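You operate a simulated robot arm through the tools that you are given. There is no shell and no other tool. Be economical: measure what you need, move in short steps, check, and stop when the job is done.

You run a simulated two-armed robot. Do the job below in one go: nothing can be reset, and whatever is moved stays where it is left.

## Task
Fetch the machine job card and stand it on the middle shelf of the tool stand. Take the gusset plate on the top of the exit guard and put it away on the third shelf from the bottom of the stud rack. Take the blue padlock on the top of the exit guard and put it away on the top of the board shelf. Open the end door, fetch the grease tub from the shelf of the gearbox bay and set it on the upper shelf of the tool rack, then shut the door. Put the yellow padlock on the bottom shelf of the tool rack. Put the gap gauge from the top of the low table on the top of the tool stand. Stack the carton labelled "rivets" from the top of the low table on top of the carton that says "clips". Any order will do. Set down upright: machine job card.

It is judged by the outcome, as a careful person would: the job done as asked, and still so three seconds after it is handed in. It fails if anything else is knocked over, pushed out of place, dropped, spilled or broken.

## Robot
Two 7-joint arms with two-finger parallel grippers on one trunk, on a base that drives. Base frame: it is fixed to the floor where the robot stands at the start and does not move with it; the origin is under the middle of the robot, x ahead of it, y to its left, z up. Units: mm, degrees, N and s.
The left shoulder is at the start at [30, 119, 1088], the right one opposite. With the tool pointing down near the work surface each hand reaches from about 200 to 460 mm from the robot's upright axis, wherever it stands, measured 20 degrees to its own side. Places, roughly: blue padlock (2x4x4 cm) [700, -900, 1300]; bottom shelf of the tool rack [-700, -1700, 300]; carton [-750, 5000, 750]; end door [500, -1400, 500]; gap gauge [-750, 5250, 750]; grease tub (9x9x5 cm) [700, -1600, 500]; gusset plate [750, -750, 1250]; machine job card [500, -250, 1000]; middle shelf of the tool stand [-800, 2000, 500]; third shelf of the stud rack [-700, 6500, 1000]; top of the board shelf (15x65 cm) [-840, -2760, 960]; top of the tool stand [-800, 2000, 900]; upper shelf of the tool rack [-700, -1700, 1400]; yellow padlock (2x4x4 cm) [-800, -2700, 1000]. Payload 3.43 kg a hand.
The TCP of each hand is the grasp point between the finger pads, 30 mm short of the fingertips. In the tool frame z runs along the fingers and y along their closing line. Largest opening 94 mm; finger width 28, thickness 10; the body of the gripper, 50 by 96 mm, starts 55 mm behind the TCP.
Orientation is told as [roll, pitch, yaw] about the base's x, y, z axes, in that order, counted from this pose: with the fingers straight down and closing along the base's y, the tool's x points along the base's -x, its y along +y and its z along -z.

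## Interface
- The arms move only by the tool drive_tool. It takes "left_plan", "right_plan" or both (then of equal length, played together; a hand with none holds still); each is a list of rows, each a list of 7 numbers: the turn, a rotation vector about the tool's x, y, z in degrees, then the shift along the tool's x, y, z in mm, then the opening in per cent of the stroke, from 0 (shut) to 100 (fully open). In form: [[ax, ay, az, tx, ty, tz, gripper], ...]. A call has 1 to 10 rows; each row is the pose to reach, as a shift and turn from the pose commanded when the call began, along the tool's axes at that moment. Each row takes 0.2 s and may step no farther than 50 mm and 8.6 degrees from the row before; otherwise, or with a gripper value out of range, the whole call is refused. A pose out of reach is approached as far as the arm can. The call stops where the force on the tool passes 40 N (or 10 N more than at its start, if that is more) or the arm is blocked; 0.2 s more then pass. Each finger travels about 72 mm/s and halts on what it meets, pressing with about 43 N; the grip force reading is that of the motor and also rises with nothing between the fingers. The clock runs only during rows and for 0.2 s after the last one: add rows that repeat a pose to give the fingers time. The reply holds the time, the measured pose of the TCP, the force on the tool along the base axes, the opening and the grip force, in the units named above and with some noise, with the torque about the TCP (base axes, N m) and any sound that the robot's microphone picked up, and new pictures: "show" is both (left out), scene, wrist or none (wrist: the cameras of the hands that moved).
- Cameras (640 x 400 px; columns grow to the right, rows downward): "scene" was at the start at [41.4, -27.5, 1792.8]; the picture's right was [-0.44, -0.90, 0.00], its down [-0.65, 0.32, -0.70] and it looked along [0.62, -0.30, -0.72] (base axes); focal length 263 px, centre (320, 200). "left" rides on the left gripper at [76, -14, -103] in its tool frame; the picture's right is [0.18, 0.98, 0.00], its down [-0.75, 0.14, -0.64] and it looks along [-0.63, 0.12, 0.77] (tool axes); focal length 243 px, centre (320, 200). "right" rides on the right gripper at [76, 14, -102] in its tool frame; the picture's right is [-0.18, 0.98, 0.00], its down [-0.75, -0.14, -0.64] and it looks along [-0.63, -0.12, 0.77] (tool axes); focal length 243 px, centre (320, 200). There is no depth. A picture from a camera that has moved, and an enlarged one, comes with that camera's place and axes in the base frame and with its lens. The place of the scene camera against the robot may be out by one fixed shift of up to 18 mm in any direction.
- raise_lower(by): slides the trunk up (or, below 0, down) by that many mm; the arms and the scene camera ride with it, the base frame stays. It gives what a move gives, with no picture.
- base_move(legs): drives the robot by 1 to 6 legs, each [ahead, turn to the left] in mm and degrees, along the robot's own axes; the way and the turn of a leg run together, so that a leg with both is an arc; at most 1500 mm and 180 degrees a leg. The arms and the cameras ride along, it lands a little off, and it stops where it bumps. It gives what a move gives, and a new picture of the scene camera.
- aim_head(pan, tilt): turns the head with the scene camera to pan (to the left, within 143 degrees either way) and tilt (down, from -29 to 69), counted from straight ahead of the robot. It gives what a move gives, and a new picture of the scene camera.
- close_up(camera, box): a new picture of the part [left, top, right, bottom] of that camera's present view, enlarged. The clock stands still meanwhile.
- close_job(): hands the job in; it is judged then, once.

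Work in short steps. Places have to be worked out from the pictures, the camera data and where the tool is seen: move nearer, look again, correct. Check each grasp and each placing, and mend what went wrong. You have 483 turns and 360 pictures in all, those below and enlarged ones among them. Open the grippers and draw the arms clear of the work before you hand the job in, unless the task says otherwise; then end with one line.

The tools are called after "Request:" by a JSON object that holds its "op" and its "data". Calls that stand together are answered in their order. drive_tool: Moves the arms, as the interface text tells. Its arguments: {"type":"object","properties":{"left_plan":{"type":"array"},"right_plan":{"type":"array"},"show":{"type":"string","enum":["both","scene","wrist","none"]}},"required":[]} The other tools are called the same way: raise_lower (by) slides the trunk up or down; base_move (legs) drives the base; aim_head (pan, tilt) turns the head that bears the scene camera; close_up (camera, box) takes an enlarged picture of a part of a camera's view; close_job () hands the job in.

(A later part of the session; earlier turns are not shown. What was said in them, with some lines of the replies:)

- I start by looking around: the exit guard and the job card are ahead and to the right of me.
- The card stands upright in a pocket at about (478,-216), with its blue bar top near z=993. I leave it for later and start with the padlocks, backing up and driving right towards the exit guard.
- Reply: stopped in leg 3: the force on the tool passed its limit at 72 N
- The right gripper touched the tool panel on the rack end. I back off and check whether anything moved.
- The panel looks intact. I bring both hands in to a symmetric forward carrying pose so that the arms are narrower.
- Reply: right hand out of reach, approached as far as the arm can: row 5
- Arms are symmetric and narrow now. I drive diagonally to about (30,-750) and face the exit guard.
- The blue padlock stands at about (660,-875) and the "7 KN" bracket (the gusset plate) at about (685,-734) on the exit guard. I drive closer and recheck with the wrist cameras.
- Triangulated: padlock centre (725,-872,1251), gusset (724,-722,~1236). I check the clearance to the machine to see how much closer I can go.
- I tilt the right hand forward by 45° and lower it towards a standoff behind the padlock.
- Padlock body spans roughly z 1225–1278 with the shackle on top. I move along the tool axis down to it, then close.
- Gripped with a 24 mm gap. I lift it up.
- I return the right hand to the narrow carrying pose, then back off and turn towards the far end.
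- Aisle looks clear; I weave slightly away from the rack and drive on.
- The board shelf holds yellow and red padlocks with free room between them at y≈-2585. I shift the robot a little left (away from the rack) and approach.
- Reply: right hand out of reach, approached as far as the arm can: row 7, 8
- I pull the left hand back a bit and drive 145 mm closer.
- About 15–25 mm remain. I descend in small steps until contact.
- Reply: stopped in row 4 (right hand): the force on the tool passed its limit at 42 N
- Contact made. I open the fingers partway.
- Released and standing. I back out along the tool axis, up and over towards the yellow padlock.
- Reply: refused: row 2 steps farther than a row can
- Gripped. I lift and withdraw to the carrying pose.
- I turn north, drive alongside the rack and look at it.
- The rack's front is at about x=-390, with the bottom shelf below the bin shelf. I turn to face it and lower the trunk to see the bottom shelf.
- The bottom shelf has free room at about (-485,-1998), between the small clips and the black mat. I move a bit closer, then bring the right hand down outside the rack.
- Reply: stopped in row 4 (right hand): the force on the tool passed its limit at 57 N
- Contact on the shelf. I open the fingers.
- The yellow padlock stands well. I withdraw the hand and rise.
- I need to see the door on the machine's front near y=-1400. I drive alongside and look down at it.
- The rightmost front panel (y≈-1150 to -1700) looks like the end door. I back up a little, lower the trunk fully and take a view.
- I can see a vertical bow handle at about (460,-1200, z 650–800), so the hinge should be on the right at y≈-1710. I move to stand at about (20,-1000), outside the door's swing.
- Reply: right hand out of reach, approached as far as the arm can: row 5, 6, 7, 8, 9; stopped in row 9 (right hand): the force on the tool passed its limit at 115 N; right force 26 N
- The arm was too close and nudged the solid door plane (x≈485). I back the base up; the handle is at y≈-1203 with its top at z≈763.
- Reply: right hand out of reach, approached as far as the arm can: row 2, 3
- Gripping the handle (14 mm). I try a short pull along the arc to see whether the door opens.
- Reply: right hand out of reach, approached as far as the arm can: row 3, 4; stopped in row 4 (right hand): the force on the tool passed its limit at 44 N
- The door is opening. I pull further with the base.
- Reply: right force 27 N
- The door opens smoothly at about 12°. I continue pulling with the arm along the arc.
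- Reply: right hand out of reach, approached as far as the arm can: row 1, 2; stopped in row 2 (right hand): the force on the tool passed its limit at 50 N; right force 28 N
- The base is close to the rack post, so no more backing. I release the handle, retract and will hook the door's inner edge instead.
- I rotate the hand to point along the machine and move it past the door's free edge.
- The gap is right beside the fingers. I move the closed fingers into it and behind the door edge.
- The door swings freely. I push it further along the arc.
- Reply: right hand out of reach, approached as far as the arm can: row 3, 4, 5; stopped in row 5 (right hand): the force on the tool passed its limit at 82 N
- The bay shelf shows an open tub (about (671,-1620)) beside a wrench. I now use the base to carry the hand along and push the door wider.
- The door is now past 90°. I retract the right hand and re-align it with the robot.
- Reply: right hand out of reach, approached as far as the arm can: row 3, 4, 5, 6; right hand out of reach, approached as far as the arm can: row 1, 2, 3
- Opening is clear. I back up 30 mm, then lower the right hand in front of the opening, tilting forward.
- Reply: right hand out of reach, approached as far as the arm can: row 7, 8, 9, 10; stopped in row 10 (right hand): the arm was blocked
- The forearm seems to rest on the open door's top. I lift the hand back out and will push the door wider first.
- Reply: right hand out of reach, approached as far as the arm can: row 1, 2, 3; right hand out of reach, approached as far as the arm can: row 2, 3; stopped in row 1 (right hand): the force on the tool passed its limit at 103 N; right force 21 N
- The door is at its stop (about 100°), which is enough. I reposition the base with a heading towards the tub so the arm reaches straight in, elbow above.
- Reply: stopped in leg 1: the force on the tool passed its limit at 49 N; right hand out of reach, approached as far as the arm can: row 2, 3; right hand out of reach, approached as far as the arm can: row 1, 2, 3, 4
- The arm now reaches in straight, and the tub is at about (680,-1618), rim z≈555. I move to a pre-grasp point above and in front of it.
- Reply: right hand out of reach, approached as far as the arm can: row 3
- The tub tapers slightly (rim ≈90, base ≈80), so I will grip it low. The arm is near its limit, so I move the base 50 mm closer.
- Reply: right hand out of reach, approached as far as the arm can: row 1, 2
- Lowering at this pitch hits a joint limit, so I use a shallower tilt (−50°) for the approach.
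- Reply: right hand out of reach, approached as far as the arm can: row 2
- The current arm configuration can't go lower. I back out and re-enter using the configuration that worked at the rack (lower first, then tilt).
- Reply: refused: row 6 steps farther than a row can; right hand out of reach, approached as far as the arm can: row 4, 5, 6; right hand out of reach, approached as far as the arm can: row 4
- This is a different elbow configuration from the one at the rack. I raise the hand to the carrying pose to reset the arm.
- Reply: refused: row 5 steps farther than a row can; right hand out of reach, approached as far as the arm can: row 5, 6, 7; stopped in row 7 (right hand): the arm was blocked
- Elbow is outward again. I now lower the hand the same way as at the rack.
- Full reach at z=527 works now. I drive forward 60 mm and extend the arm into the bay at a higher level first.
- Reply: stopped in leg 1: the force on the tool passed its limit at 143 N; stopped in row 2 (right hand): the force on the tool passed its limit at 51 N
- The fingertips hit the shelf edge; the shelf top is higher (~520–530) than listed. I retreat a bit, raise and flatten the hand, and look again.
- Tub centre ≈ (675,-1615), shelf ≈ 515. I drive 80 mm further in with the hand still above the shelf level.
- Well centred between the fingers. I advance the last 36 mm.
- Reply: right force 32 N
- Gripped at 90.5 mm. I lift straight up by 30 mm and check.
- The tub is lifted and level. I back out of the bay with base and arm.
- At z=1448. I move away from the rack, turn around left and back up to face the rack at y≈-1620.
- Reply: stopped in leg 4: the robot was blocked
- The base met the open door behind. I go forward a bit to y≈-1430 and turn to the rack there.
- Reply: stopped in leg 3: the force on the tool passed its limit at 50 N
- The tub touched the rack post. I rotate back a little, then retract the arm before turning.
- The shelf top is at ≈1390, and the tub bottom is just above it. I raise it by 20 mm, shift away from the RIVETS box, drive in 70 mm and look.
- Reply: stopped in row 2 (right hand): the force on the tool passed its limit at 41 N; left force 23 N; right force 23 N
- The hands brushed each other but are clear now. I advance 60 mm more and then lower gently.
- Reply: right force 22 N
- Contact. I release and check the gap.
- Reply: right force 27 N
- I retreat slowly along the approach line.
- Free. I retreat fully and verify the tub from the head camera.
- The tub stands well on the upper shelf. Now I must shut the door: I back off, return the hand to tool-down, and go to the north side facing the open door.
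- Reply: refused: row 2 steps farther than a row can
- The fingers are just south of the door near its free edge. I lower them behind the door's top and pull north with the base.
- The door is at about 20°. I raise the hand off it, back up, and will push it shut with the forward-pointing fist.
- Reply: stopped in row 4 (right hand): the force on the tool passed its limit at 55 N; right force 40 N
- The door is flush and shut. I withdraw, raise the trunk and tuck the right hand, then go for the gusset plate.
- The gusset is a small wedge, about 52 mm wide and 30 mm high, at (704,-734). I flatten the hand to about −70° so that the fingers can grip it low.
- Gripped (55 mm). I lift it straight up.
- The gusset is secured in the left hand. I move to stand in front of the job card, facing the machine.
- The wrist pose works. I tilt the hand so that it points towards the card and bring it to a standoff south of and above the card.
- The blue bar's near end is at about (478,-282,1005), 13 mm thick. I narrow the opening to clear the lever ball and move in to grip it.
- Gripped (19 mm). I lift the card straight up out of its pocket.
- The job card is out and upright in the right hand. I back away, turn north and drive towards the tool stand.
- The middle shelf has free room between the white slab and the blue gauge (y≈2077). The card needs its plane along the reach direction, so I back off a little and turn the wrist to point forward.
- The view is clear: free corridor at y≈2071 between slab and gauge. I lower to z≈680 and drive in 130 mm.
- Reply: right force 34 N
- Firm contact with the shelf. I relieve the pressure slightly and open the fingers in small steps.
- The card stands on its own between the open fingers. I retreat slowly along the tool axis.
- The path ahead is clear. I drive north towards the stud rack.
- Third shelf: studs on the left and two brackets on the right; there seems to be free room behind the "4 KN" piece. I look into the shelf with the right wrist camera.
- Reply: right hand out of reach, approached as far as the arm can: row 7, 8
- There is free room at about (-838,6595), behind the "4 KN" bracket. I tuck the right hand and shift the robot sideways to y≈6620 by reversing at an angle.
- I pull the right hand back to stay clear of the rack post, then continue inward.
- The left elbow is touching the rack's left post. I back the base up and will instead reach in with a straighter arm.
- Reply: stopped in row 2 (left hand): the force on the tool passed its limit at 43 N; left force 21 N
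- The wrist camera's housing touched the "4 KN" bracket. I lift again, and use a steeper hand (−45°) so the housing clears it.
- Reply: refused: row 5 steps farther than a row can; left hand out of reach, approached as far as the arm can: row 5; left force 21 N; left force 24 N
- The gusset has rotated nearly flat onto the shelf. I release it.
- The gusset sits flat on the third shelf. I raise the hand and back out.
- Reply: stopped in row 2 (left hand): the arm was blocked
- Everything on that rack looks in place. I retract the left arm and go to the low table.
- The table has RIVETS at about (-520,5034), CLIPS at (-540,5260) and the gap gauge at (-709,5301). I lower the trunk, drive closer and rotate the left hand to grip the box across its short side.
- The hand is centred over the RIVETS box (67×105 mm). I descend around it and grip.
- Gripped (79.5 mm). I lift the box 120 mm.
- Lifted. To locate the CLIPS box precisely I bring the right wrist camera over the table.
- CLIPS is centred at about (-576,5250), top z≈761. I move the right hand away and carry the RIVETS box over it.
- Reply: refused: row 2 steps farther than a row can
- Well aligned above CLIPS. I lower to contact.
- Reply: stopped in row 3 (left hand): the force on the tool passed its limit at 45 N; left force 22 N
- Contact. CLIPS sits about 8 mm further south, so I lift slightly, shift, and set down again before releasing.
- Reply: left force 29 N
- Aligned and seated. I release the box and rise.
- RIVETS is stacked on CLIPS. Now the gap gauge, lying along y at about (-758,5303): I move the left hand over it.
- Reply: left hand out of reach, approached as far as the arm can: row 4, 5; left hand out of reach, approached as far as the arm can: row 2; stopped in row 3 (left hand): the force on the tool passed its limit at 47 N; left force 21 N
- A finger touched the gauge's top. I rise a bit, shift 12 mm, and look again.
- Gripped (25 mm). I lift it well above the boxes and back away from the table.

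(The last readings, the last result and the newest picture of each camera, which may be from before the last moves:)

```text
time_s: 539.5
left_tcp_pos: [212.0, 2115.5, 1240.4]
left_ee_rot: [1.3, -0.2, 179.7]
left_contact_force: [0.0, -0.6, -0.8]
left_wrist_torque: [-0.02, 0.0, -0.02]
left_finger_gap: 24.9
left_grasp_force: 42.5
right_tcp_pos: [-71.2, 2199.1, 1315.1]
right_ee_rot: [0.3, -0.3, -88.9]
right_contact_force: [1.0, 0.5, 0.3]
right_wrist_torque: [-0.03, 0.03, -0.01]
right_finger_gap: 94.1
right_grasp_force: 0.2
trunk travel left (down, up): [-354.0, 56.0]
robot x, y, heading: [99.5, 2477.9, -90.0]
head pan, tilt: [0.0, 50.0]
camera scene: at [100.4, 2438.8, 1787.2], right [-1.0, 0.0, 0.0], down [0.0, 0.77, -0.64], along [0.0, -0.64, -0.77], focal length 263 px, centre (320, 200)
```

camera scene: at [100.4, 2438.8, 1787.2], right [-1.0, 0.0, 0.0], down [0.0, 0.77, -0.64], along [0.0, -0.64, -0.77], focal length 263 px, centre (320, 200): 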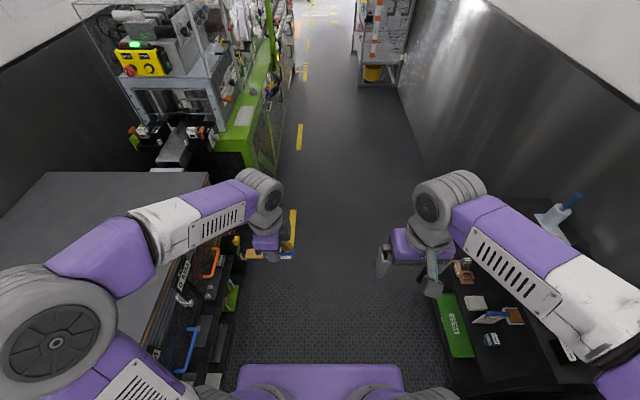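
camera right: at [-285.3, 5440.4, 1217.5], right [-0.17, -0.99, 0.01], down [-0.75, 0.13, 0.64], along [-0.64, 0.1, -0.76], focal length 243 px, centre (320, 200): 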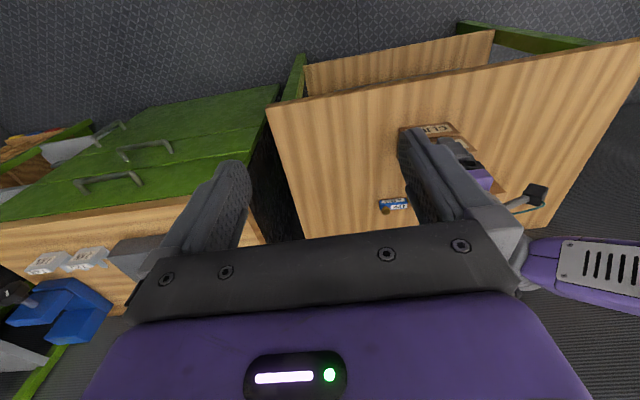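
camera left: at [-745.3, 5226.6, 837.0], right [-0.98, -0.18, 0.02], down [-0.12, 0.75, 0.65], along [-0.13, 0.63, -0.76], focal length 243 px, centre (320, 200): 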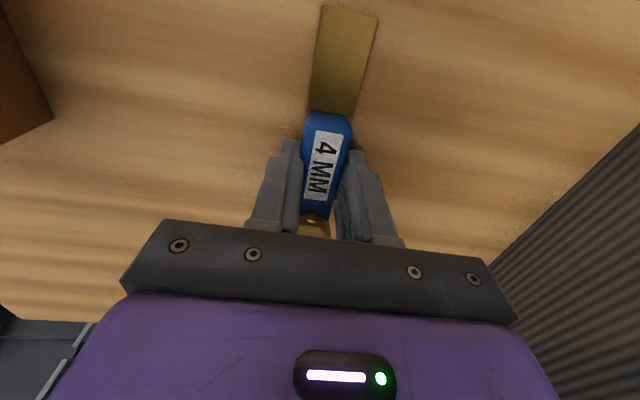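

Request:
{"op": "base_move", "data": {"legs": [[630, 0], [0, -90]]}}

Request:
{"op": "aim_head", "data": {"pan": 0, "tilt": 50}}

Request:
{"op": "close_up", "data": {"camera": "scene", "box": [180, 140, 480, 340]}}

```text
time_s: 546.9
left_tcp_pos: [-248.9, 1734.5, 1239.9]
left_ee_rot: [1.2, -0.2, 91.0]
left_contact_force: [-0.2, -0.9, -0.5]
left_wrist_torque: [-0.01, 0.02, 0.01]
left_finger_gap: 24.8
left_grasp_force: 43.0
right_tcp_pos: [-170.4, 2017.2, 1315.4]
right_ee_rot: [0.4, -0.2, -177.8]
right_contact_force: [-0.1, 0.2, -0.4]
right_wrist_torque: [-0.03, -0.01, 0.0]
right_finger_gap: 94.0
right_grasp_force: 0.1
trunk travel left (down, up): [-354.0, 56.0]
robot x, y, heading: [111.5, 1854.0, -178.3]
head pan, tilt: [0.0, 50.0]
camera scene: at [63.3, 1859.2, 1787.2], right [-0.03, 1.0, 0.0], down [0.77, 0.02, -0.64], along [-0.64, -0.02, -0.77], focal length 263 px, centre (320, 200)
```

scene: 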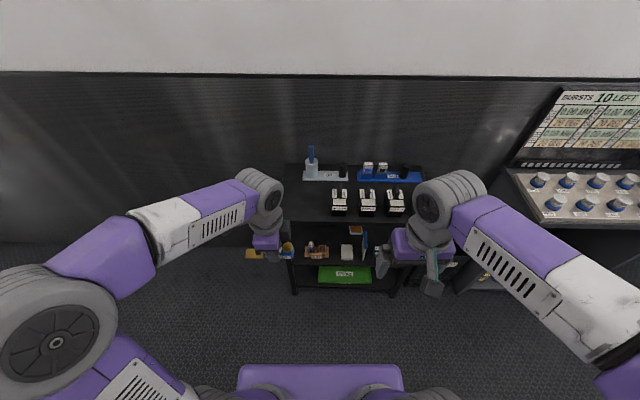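

```text
time_s: 547.5
left_tcp_pos: [-248.6, 1732.9, 1240.4]
left_ee_rot: [1.2, -0.2, 90.9]
left_contact_force: [-0.4, -0.8, -2.2]
left_wrist_torque: [-0.01, -0.02, 0.0]
left_finger_gap: 25.1
left_grasp_force: 43.0
right_tcp_pos: [-171.3, 2018.7, 1315.0]
right_ee_rot: [0.4, -0.4, -177.8]
right_contact_force: [-0.5, 0.6, -0.1]
right_wrist_torque: [0.05, -0.02, 0.0]
right_finger_gap: 93.8
right_grasp_force: 0.1
trunk travel left (down, up): [-354.0, 56.0]
robot x, y, heading: [111.7, 1852.6, -178.7]
head pan, tilt: [0.0, 50.0]
camera scene: at [63.2, 1859.2, 1787.2], right [-0.03, 1.0, 0.0], down [0.77, 0.02, -0.64], along [-0.64, -0.02, -0.77], focal length 263 px, centre (320, 200)
```

scene: 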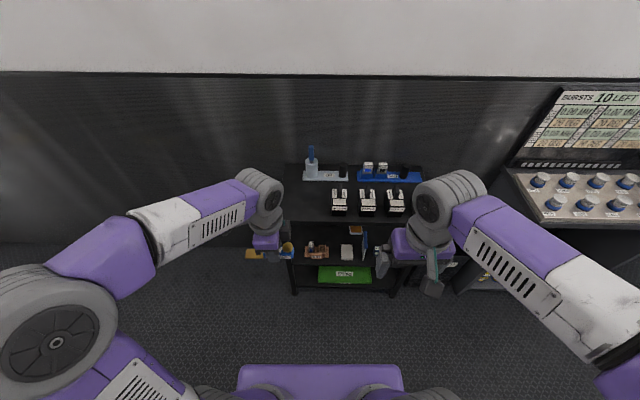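

```text
2.00 times, centred on (330, 240) of scene
camera zoom: at [63.2, 1859.2, 1787.2], right [-0.03, 1.0, 0.0], down [0.77, 0.02, -0.64], along [-0.64, -0.02, -0.77], focal length 526 px, centre (300, 120)
```

zoom: 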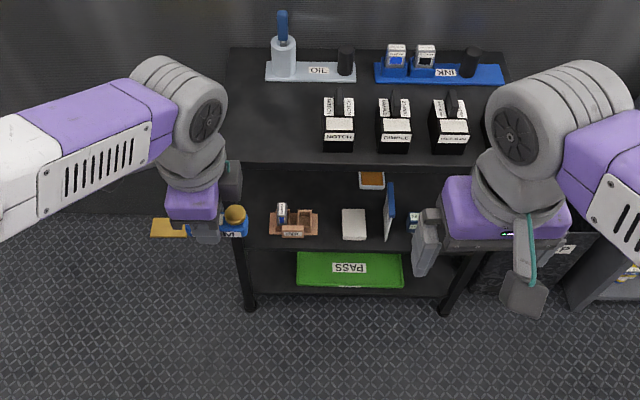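

The card still stands. The top's front-left area is free, so I drive in and set the gauge at about (-665,1778).

Request:
{"op": "base_move", "data": {"legs": [[230, -1]]}}

Request:
{"op": "drive_tool", "data": {"left_plan": [[0, 0, 0, -9, 40, 15, 5], [0, 0, 0, -18, 80, 40, 5], [0, 0, 0, -27, 115, 70, 5], [0, 0, 0, -36, 145, 105, 5], [0, 0, 0, -44, 165, 145, 5], [0, 0, 0, -46, 180, 190, 5]], "show": "both"}}

```text
time_s: 549.2
left_tcp_pos: [-476.7, 1738.1, 1240.9]
left_ee_rot: [1.3, -0.2, 89.6]
left_contact_force: [-0.2, 0.2, -0.9]
left_wrist_torque: [0.01, 0.0, 0.01]
left_finger_gap: 24.9
left_grasp_force: 43.3
right_tcp_pos: [-394.1, 2021.6, 1314.3]
right_ee_rot: [0.4, -0.2, -179.1]
right_contact_force: [-0.4, -0.2, 0.1]
right_wrist_torque: [-0.02, -0.01, -0.01]
right_finger_gap: 93.7
right_grasp_force: 0.1
trunk travel left (down, up): [-354.0, 56.0]
robot x, y, heading: [-113.6, 1848.3, -179.8]
head pan, tilt: [0.0, 50.0]
camera scene: at [-162.9, 1856.9, 1787.2], right [0.0, 1.0, 0.0], down [0.77, 0.0, -0.64], along [-0.64, 0.0, -0.77], focal length 263 px, centre (320, 200)
```

scene: 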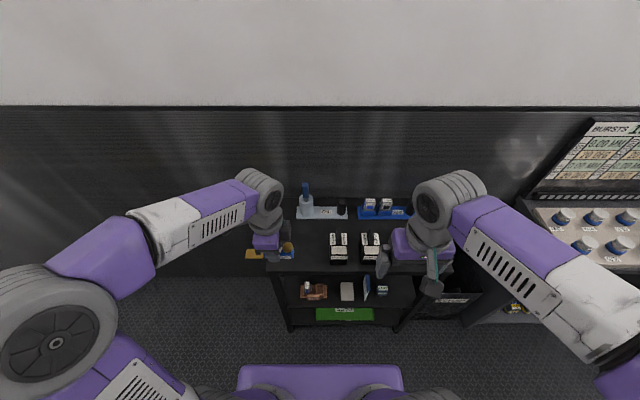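

```text
time_s: 550.6
left_tcp_pos: [-661.2, 1784.6, 1053.3]
left_ee_rot: [1.1, -0.2, 89.7]
left_contact_force: [0.5, -0.1, -0.3]
left_wrist_torque: [-0.02, -0.02, -0.01]
left_finger_gap: 24.9
left_grasp_force: 43.2
right_tcp_pos: [-394.4, 2021.4, 1315.8]
right_ee_rot: [0.3, -0.2, -179.0]
right_contact_force: [0.1, 0.1, -0.1]
right_wrist_torque: [0.01, -0.03, 0.01]
right_finger_gap: 94.0
right_grasp_force: 0.0
trunk travel left (down, up): [-354.0, 56.0]
robot x, y, heading: [-115.5, 1847.3, -179.8]
head pan, tilt: [0.0, 50.0]
camera scene: at [-164.6, 1857.0, 1787.1], right [0.0, 1.0, 0.0], down [0.77, 0.0, -0.64], along [-0.64, 0.0, -0.77], focal length 263 px, centre (320, 200)
camera left: at [-646.3, 1707.0, 1156.2], right [-0.98, -0.18, 0.02], down [-0.12, 0.75, 0.65], along [-0.13, 0.63, -0.76], focal length 243 px, centre (320, 200)
```

scene: 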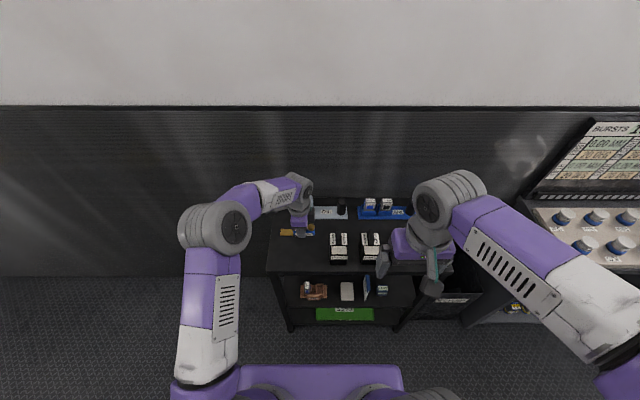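
left: 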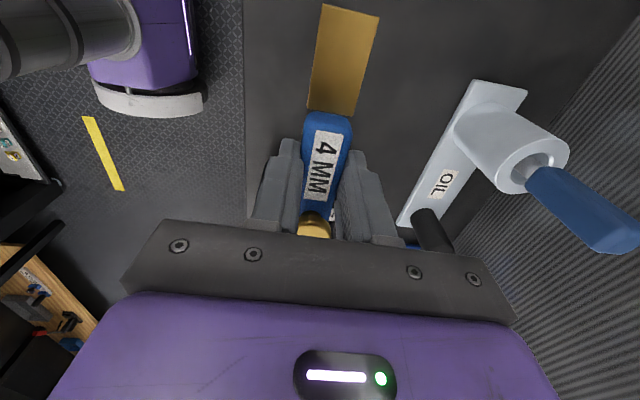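

Request:
{"op": "drive_tool", "data": {"left_plan": [[0, 0, 0, 0, 0, 40, 5], [0, 0, 0, 0, 0, 75, 5], [0, 0, 0, 0, 0, 100, 5], [0, 0, 0, 0, 0, 108, 5], [0, 0, 0, 0, 0, 113, 5], [0, 0, 0, 0, 0, 117, 5], [0, 0, 0, 0, 0, 121, 5], [0, 0, 0, 0, 0, 125, 5]], "show": "wrist"}}

```text
time_s: 552.4
left_tcp_pos: [-664.4, 1786.5, 929.7]
left_ee_rot: [1.3, -0.3, 89.8]
left_contact_force: [-0.7, 0.0, -1.6]
left_wrist_torque: [0.03, -0.03, 0.01]
left_finger_gap: 24.9
left_grasp_force: 43.1
right_tcp_pos: [-393.2, 2020.3, 1316.3]
right_ee_rot: [0.4, -0.2, -179.1]
right_contact_force: [-0.1, -0.3, -0.7]
right_wrist_torque: [0.04, -0.02, -0.01]
right_finger_gap: 94.1
right_grasp_force: 0.0
trunk travel left (down, up): [-354.0, 56.0]
robot x, y, heading: [-112.2, 1847.6, -179.8]
head pan, tilt: [0.0, 50.0]
camera left: at [-649.1, 1708.6, 1032.4], right [-0.98, -0.18, 0.02], down [-0.12, 0.75, 0.65], along [-0.13, 0.63, -0.76], focal length 243 px, centre (320, 200)
```

left: 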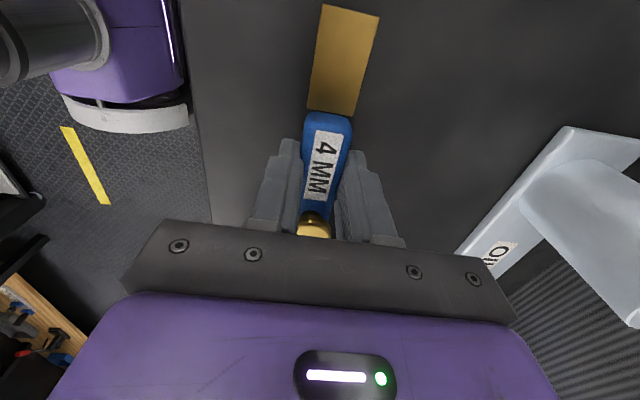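

Request:
{"op": "drive_tool", "data": {"left_plan": [[0, 0, 0, 0, 0, 4, 5], [0, 0, 0, 0, 0, 8, 5], [0, 0, 0, 0, 0, 12, 5], [0, 0, 0, 0, 0, 16, 5], [0, 0, 0, 0, 0, 20, 5], [0, 0, 0, 0, 0, 24, 5], [0, 0, 0, 0, 0, 28, 5], [0, 0, 0, 0, 0, 32, 5]], "show": "wrist"}}

```text
time_s: 553.8
left_tcp_pos: [-666.3, 1787.9, 914.3]
left_ee_rot: [1.8, -0.4, 89.6]
left_contact_force: [9.3, -0.7, 19.2]
left_wrist_torque: [-0.38, -0.58, 0.07]
left_finger_gap: 24.7
left_grasp_force: 43.3
right_tcp_pos: [-393.2, 2022.3, 1316.0]
right_ee_rot: [0.4, -0.3, -179.1]
right_contact_force: [-1.1, 0.7, 0.5]
right_wrist_torque: [-0.01, -0.02, -0.03]
right_finger_gap: 93.9
right_grasp_force: 0.0
trunk travel left (down, up): [-354.0, 56.0]
robot x, y, heading: [-117.7, 1850.5, -179.5]
head pan, tilt: [0.0, 50.0]
stopped in row 7 (left hand): the force on the tool passed its limit at 45 N (the readings are from after the stop); the commanded pose is now the measured one
camera left: at [-651.3, 1709.6, 1016.2], right [-0.98, -0.18, 0.03], down [-0.12, 0.75, 0.65], along [-0.14, 0.64, -0.76], focal length 243 px, centre (320, 200)
```

left: 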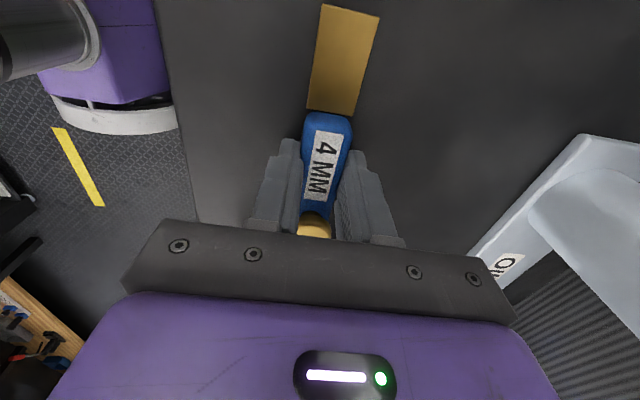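

Contact with the stand top. I release and rise.

Request:
{"op": "drive_tool", "data": {"left_plan": [[0, 0, 0, 0, 0, -1, 20], [0, 0, 0, 0, 0, -1, 45], [0, 0, 0, 0, 0, -1, 60], [0, 0, 0, 0, 0, -1, 60], [0, 0, 0, 0, 0, -35, 60], [0, 0, 0, 0, 0, -80, 60], [0, 0, 0, 0, 0, -125, 60], [0, 0, 0, 0, -30, -160, 80], [0, 0, 0, 10, -60, -195, 100]], "show": "both"}}

```text
time_s: 555.8
left_tcp_pos: [-601.2, 1774.3, 1105.7]
left_ee_rot: [1.7, -0.3, 89.6]
left_contact_force: [0.0, -0.4, 0.4]
left_wrist_torque: [-0.05, -0.01, -0.01]
left_finger_gap: 94.3
left_grasp_force: 0.1
right_tcp_pos: [-391.1, 2018.7, 1315.4]
right_ee_rot: [0.3, -0.2, -179.0]
right_contact_force: [0.1, 0.4, -0.3]
right_wrist_torque: [-0.01, 0.03, -0.02]
right_finger_gap: 93.9
right_grasp_force: 0.1
trunk travel left (down, up): [-354.0, 56.0]
robot x, y, heading: [-115.8, 1852.8, -179.8]
head pan, tilt: [0.0, 50.0]
camera scene: at [-161.1, 1856.0, 1787.2], right [0.0, 1.0, 0.0], down [0.77, 0.0, -0.64], along [-0.64, 0.0, -0.77], focal length 263 px, centre (320, 200)
camera left: at [-586.3, 1695.9, 1208.1], right [-0.98, -0.18, 0.03], down [-0.12, 0.75, 0.65], along [-0.14, 0.64, -0.76], focal length 243 px, centre (320, 200)
```

scene: 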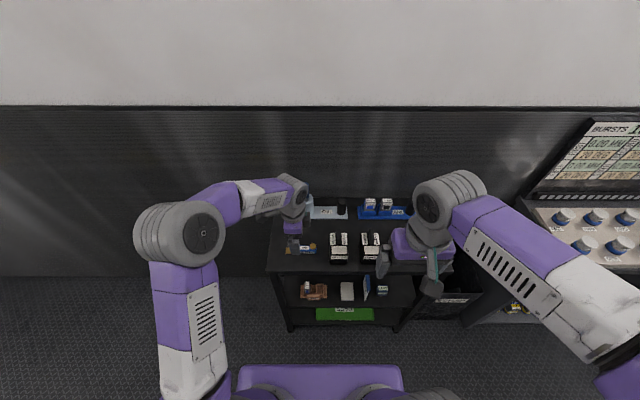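
left: 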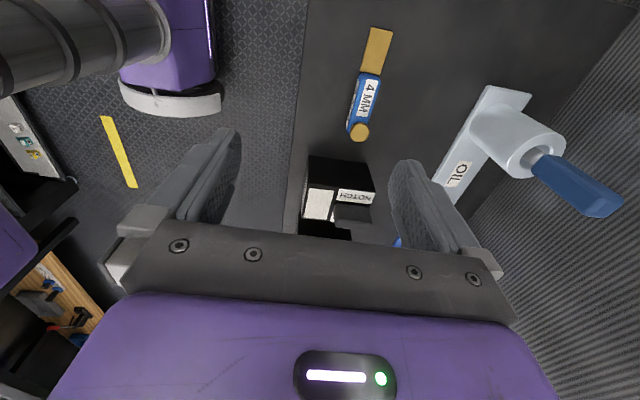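

The gauge lies flat on the stand's top. I back off to clear the arms and take a last look.

Request:
{"op": "base_move", "data": {"legs": [[-240, 0]]}}

Request:
{"op": "close_up", "data": {"camera": "scene", "box": [220, 130, 460, 330]}}

```text
time_s: 557.5
left_tcp_pos: [-365.6, 1774.1, 1104.4]
left_ee_rot: [1.7, -0.2, 89.7]
left_contact_force: [0.2, -0.1, -0.9]
left_wrist_torque: [0.0, 0.01, -0.03]
left_finger_gap: 93.9
left_grasp_force: 0.1
right_tcp_pos: [-154.1, 2022.5, 1316.1]
right_ee_rot: [0.4, -0.3, -178.9]
right_contact_force: [0.3, -0.4, -0.7]
right_wrist_torque: [0.02, 0.0, 0.02]
right_finger_gap: 93.6
right_grasp_force: 0.1
trunk travel left (down, up): [-354.0, 56.0]
robot x, y, heading: [126.3, 1852.2, -179.8]
head pan, tilt: [0.0, 50.0]
camera scene: at [75.4, 1857.8, 1787.2], right [0.0, 1.0, 0.0], down [0.77, 0.0, -0.64], along [-0.64, 0.0, -0.77], focal length 263 px, centre (320, 200)
```

scene: 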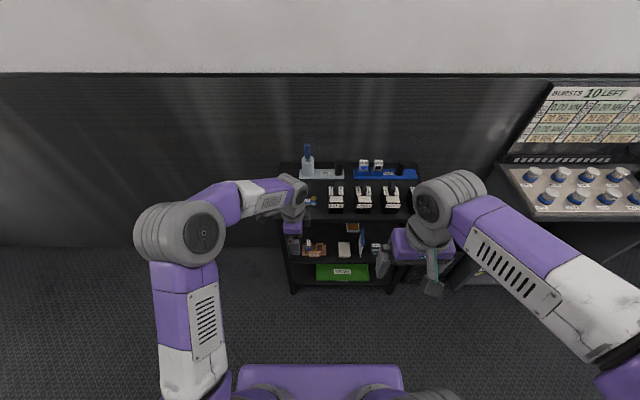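

```text
2.00 times, centred on (340, 230) of scene
camera zoom: at [75.4, 1857.8, 1787.2], right [0.0, 1.0, 0.0], down [0.77, 0.0, -0.64], along [-0.64, 0.0, -0.77], focal length 526 px, centre (280, 140)
```

zoom: 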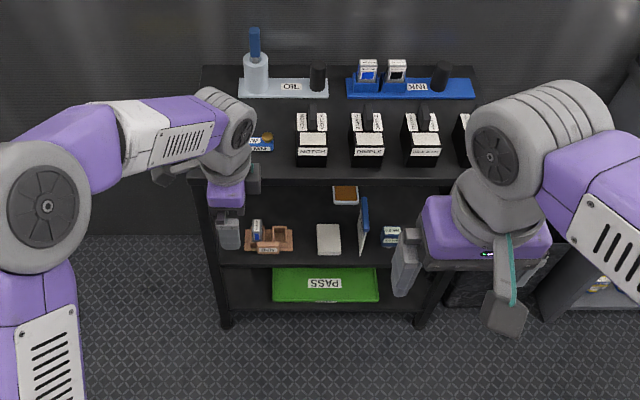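

The card stands, the gauge is on the stand top, both grippers are open and the arms are clear. I hand the job in.

Request:
{"op": "close_job", "data": {}}

```text
The job is handed in.
```

All seven items were put where you asked and the end door was pushed shut, but there were a few contacts on the way: I bumped the tool panel once early on, brushed the stud rack's front-left post with an elbow, and touched the "4 KN" bracket lightly. I saw nothing moved or knocked over.
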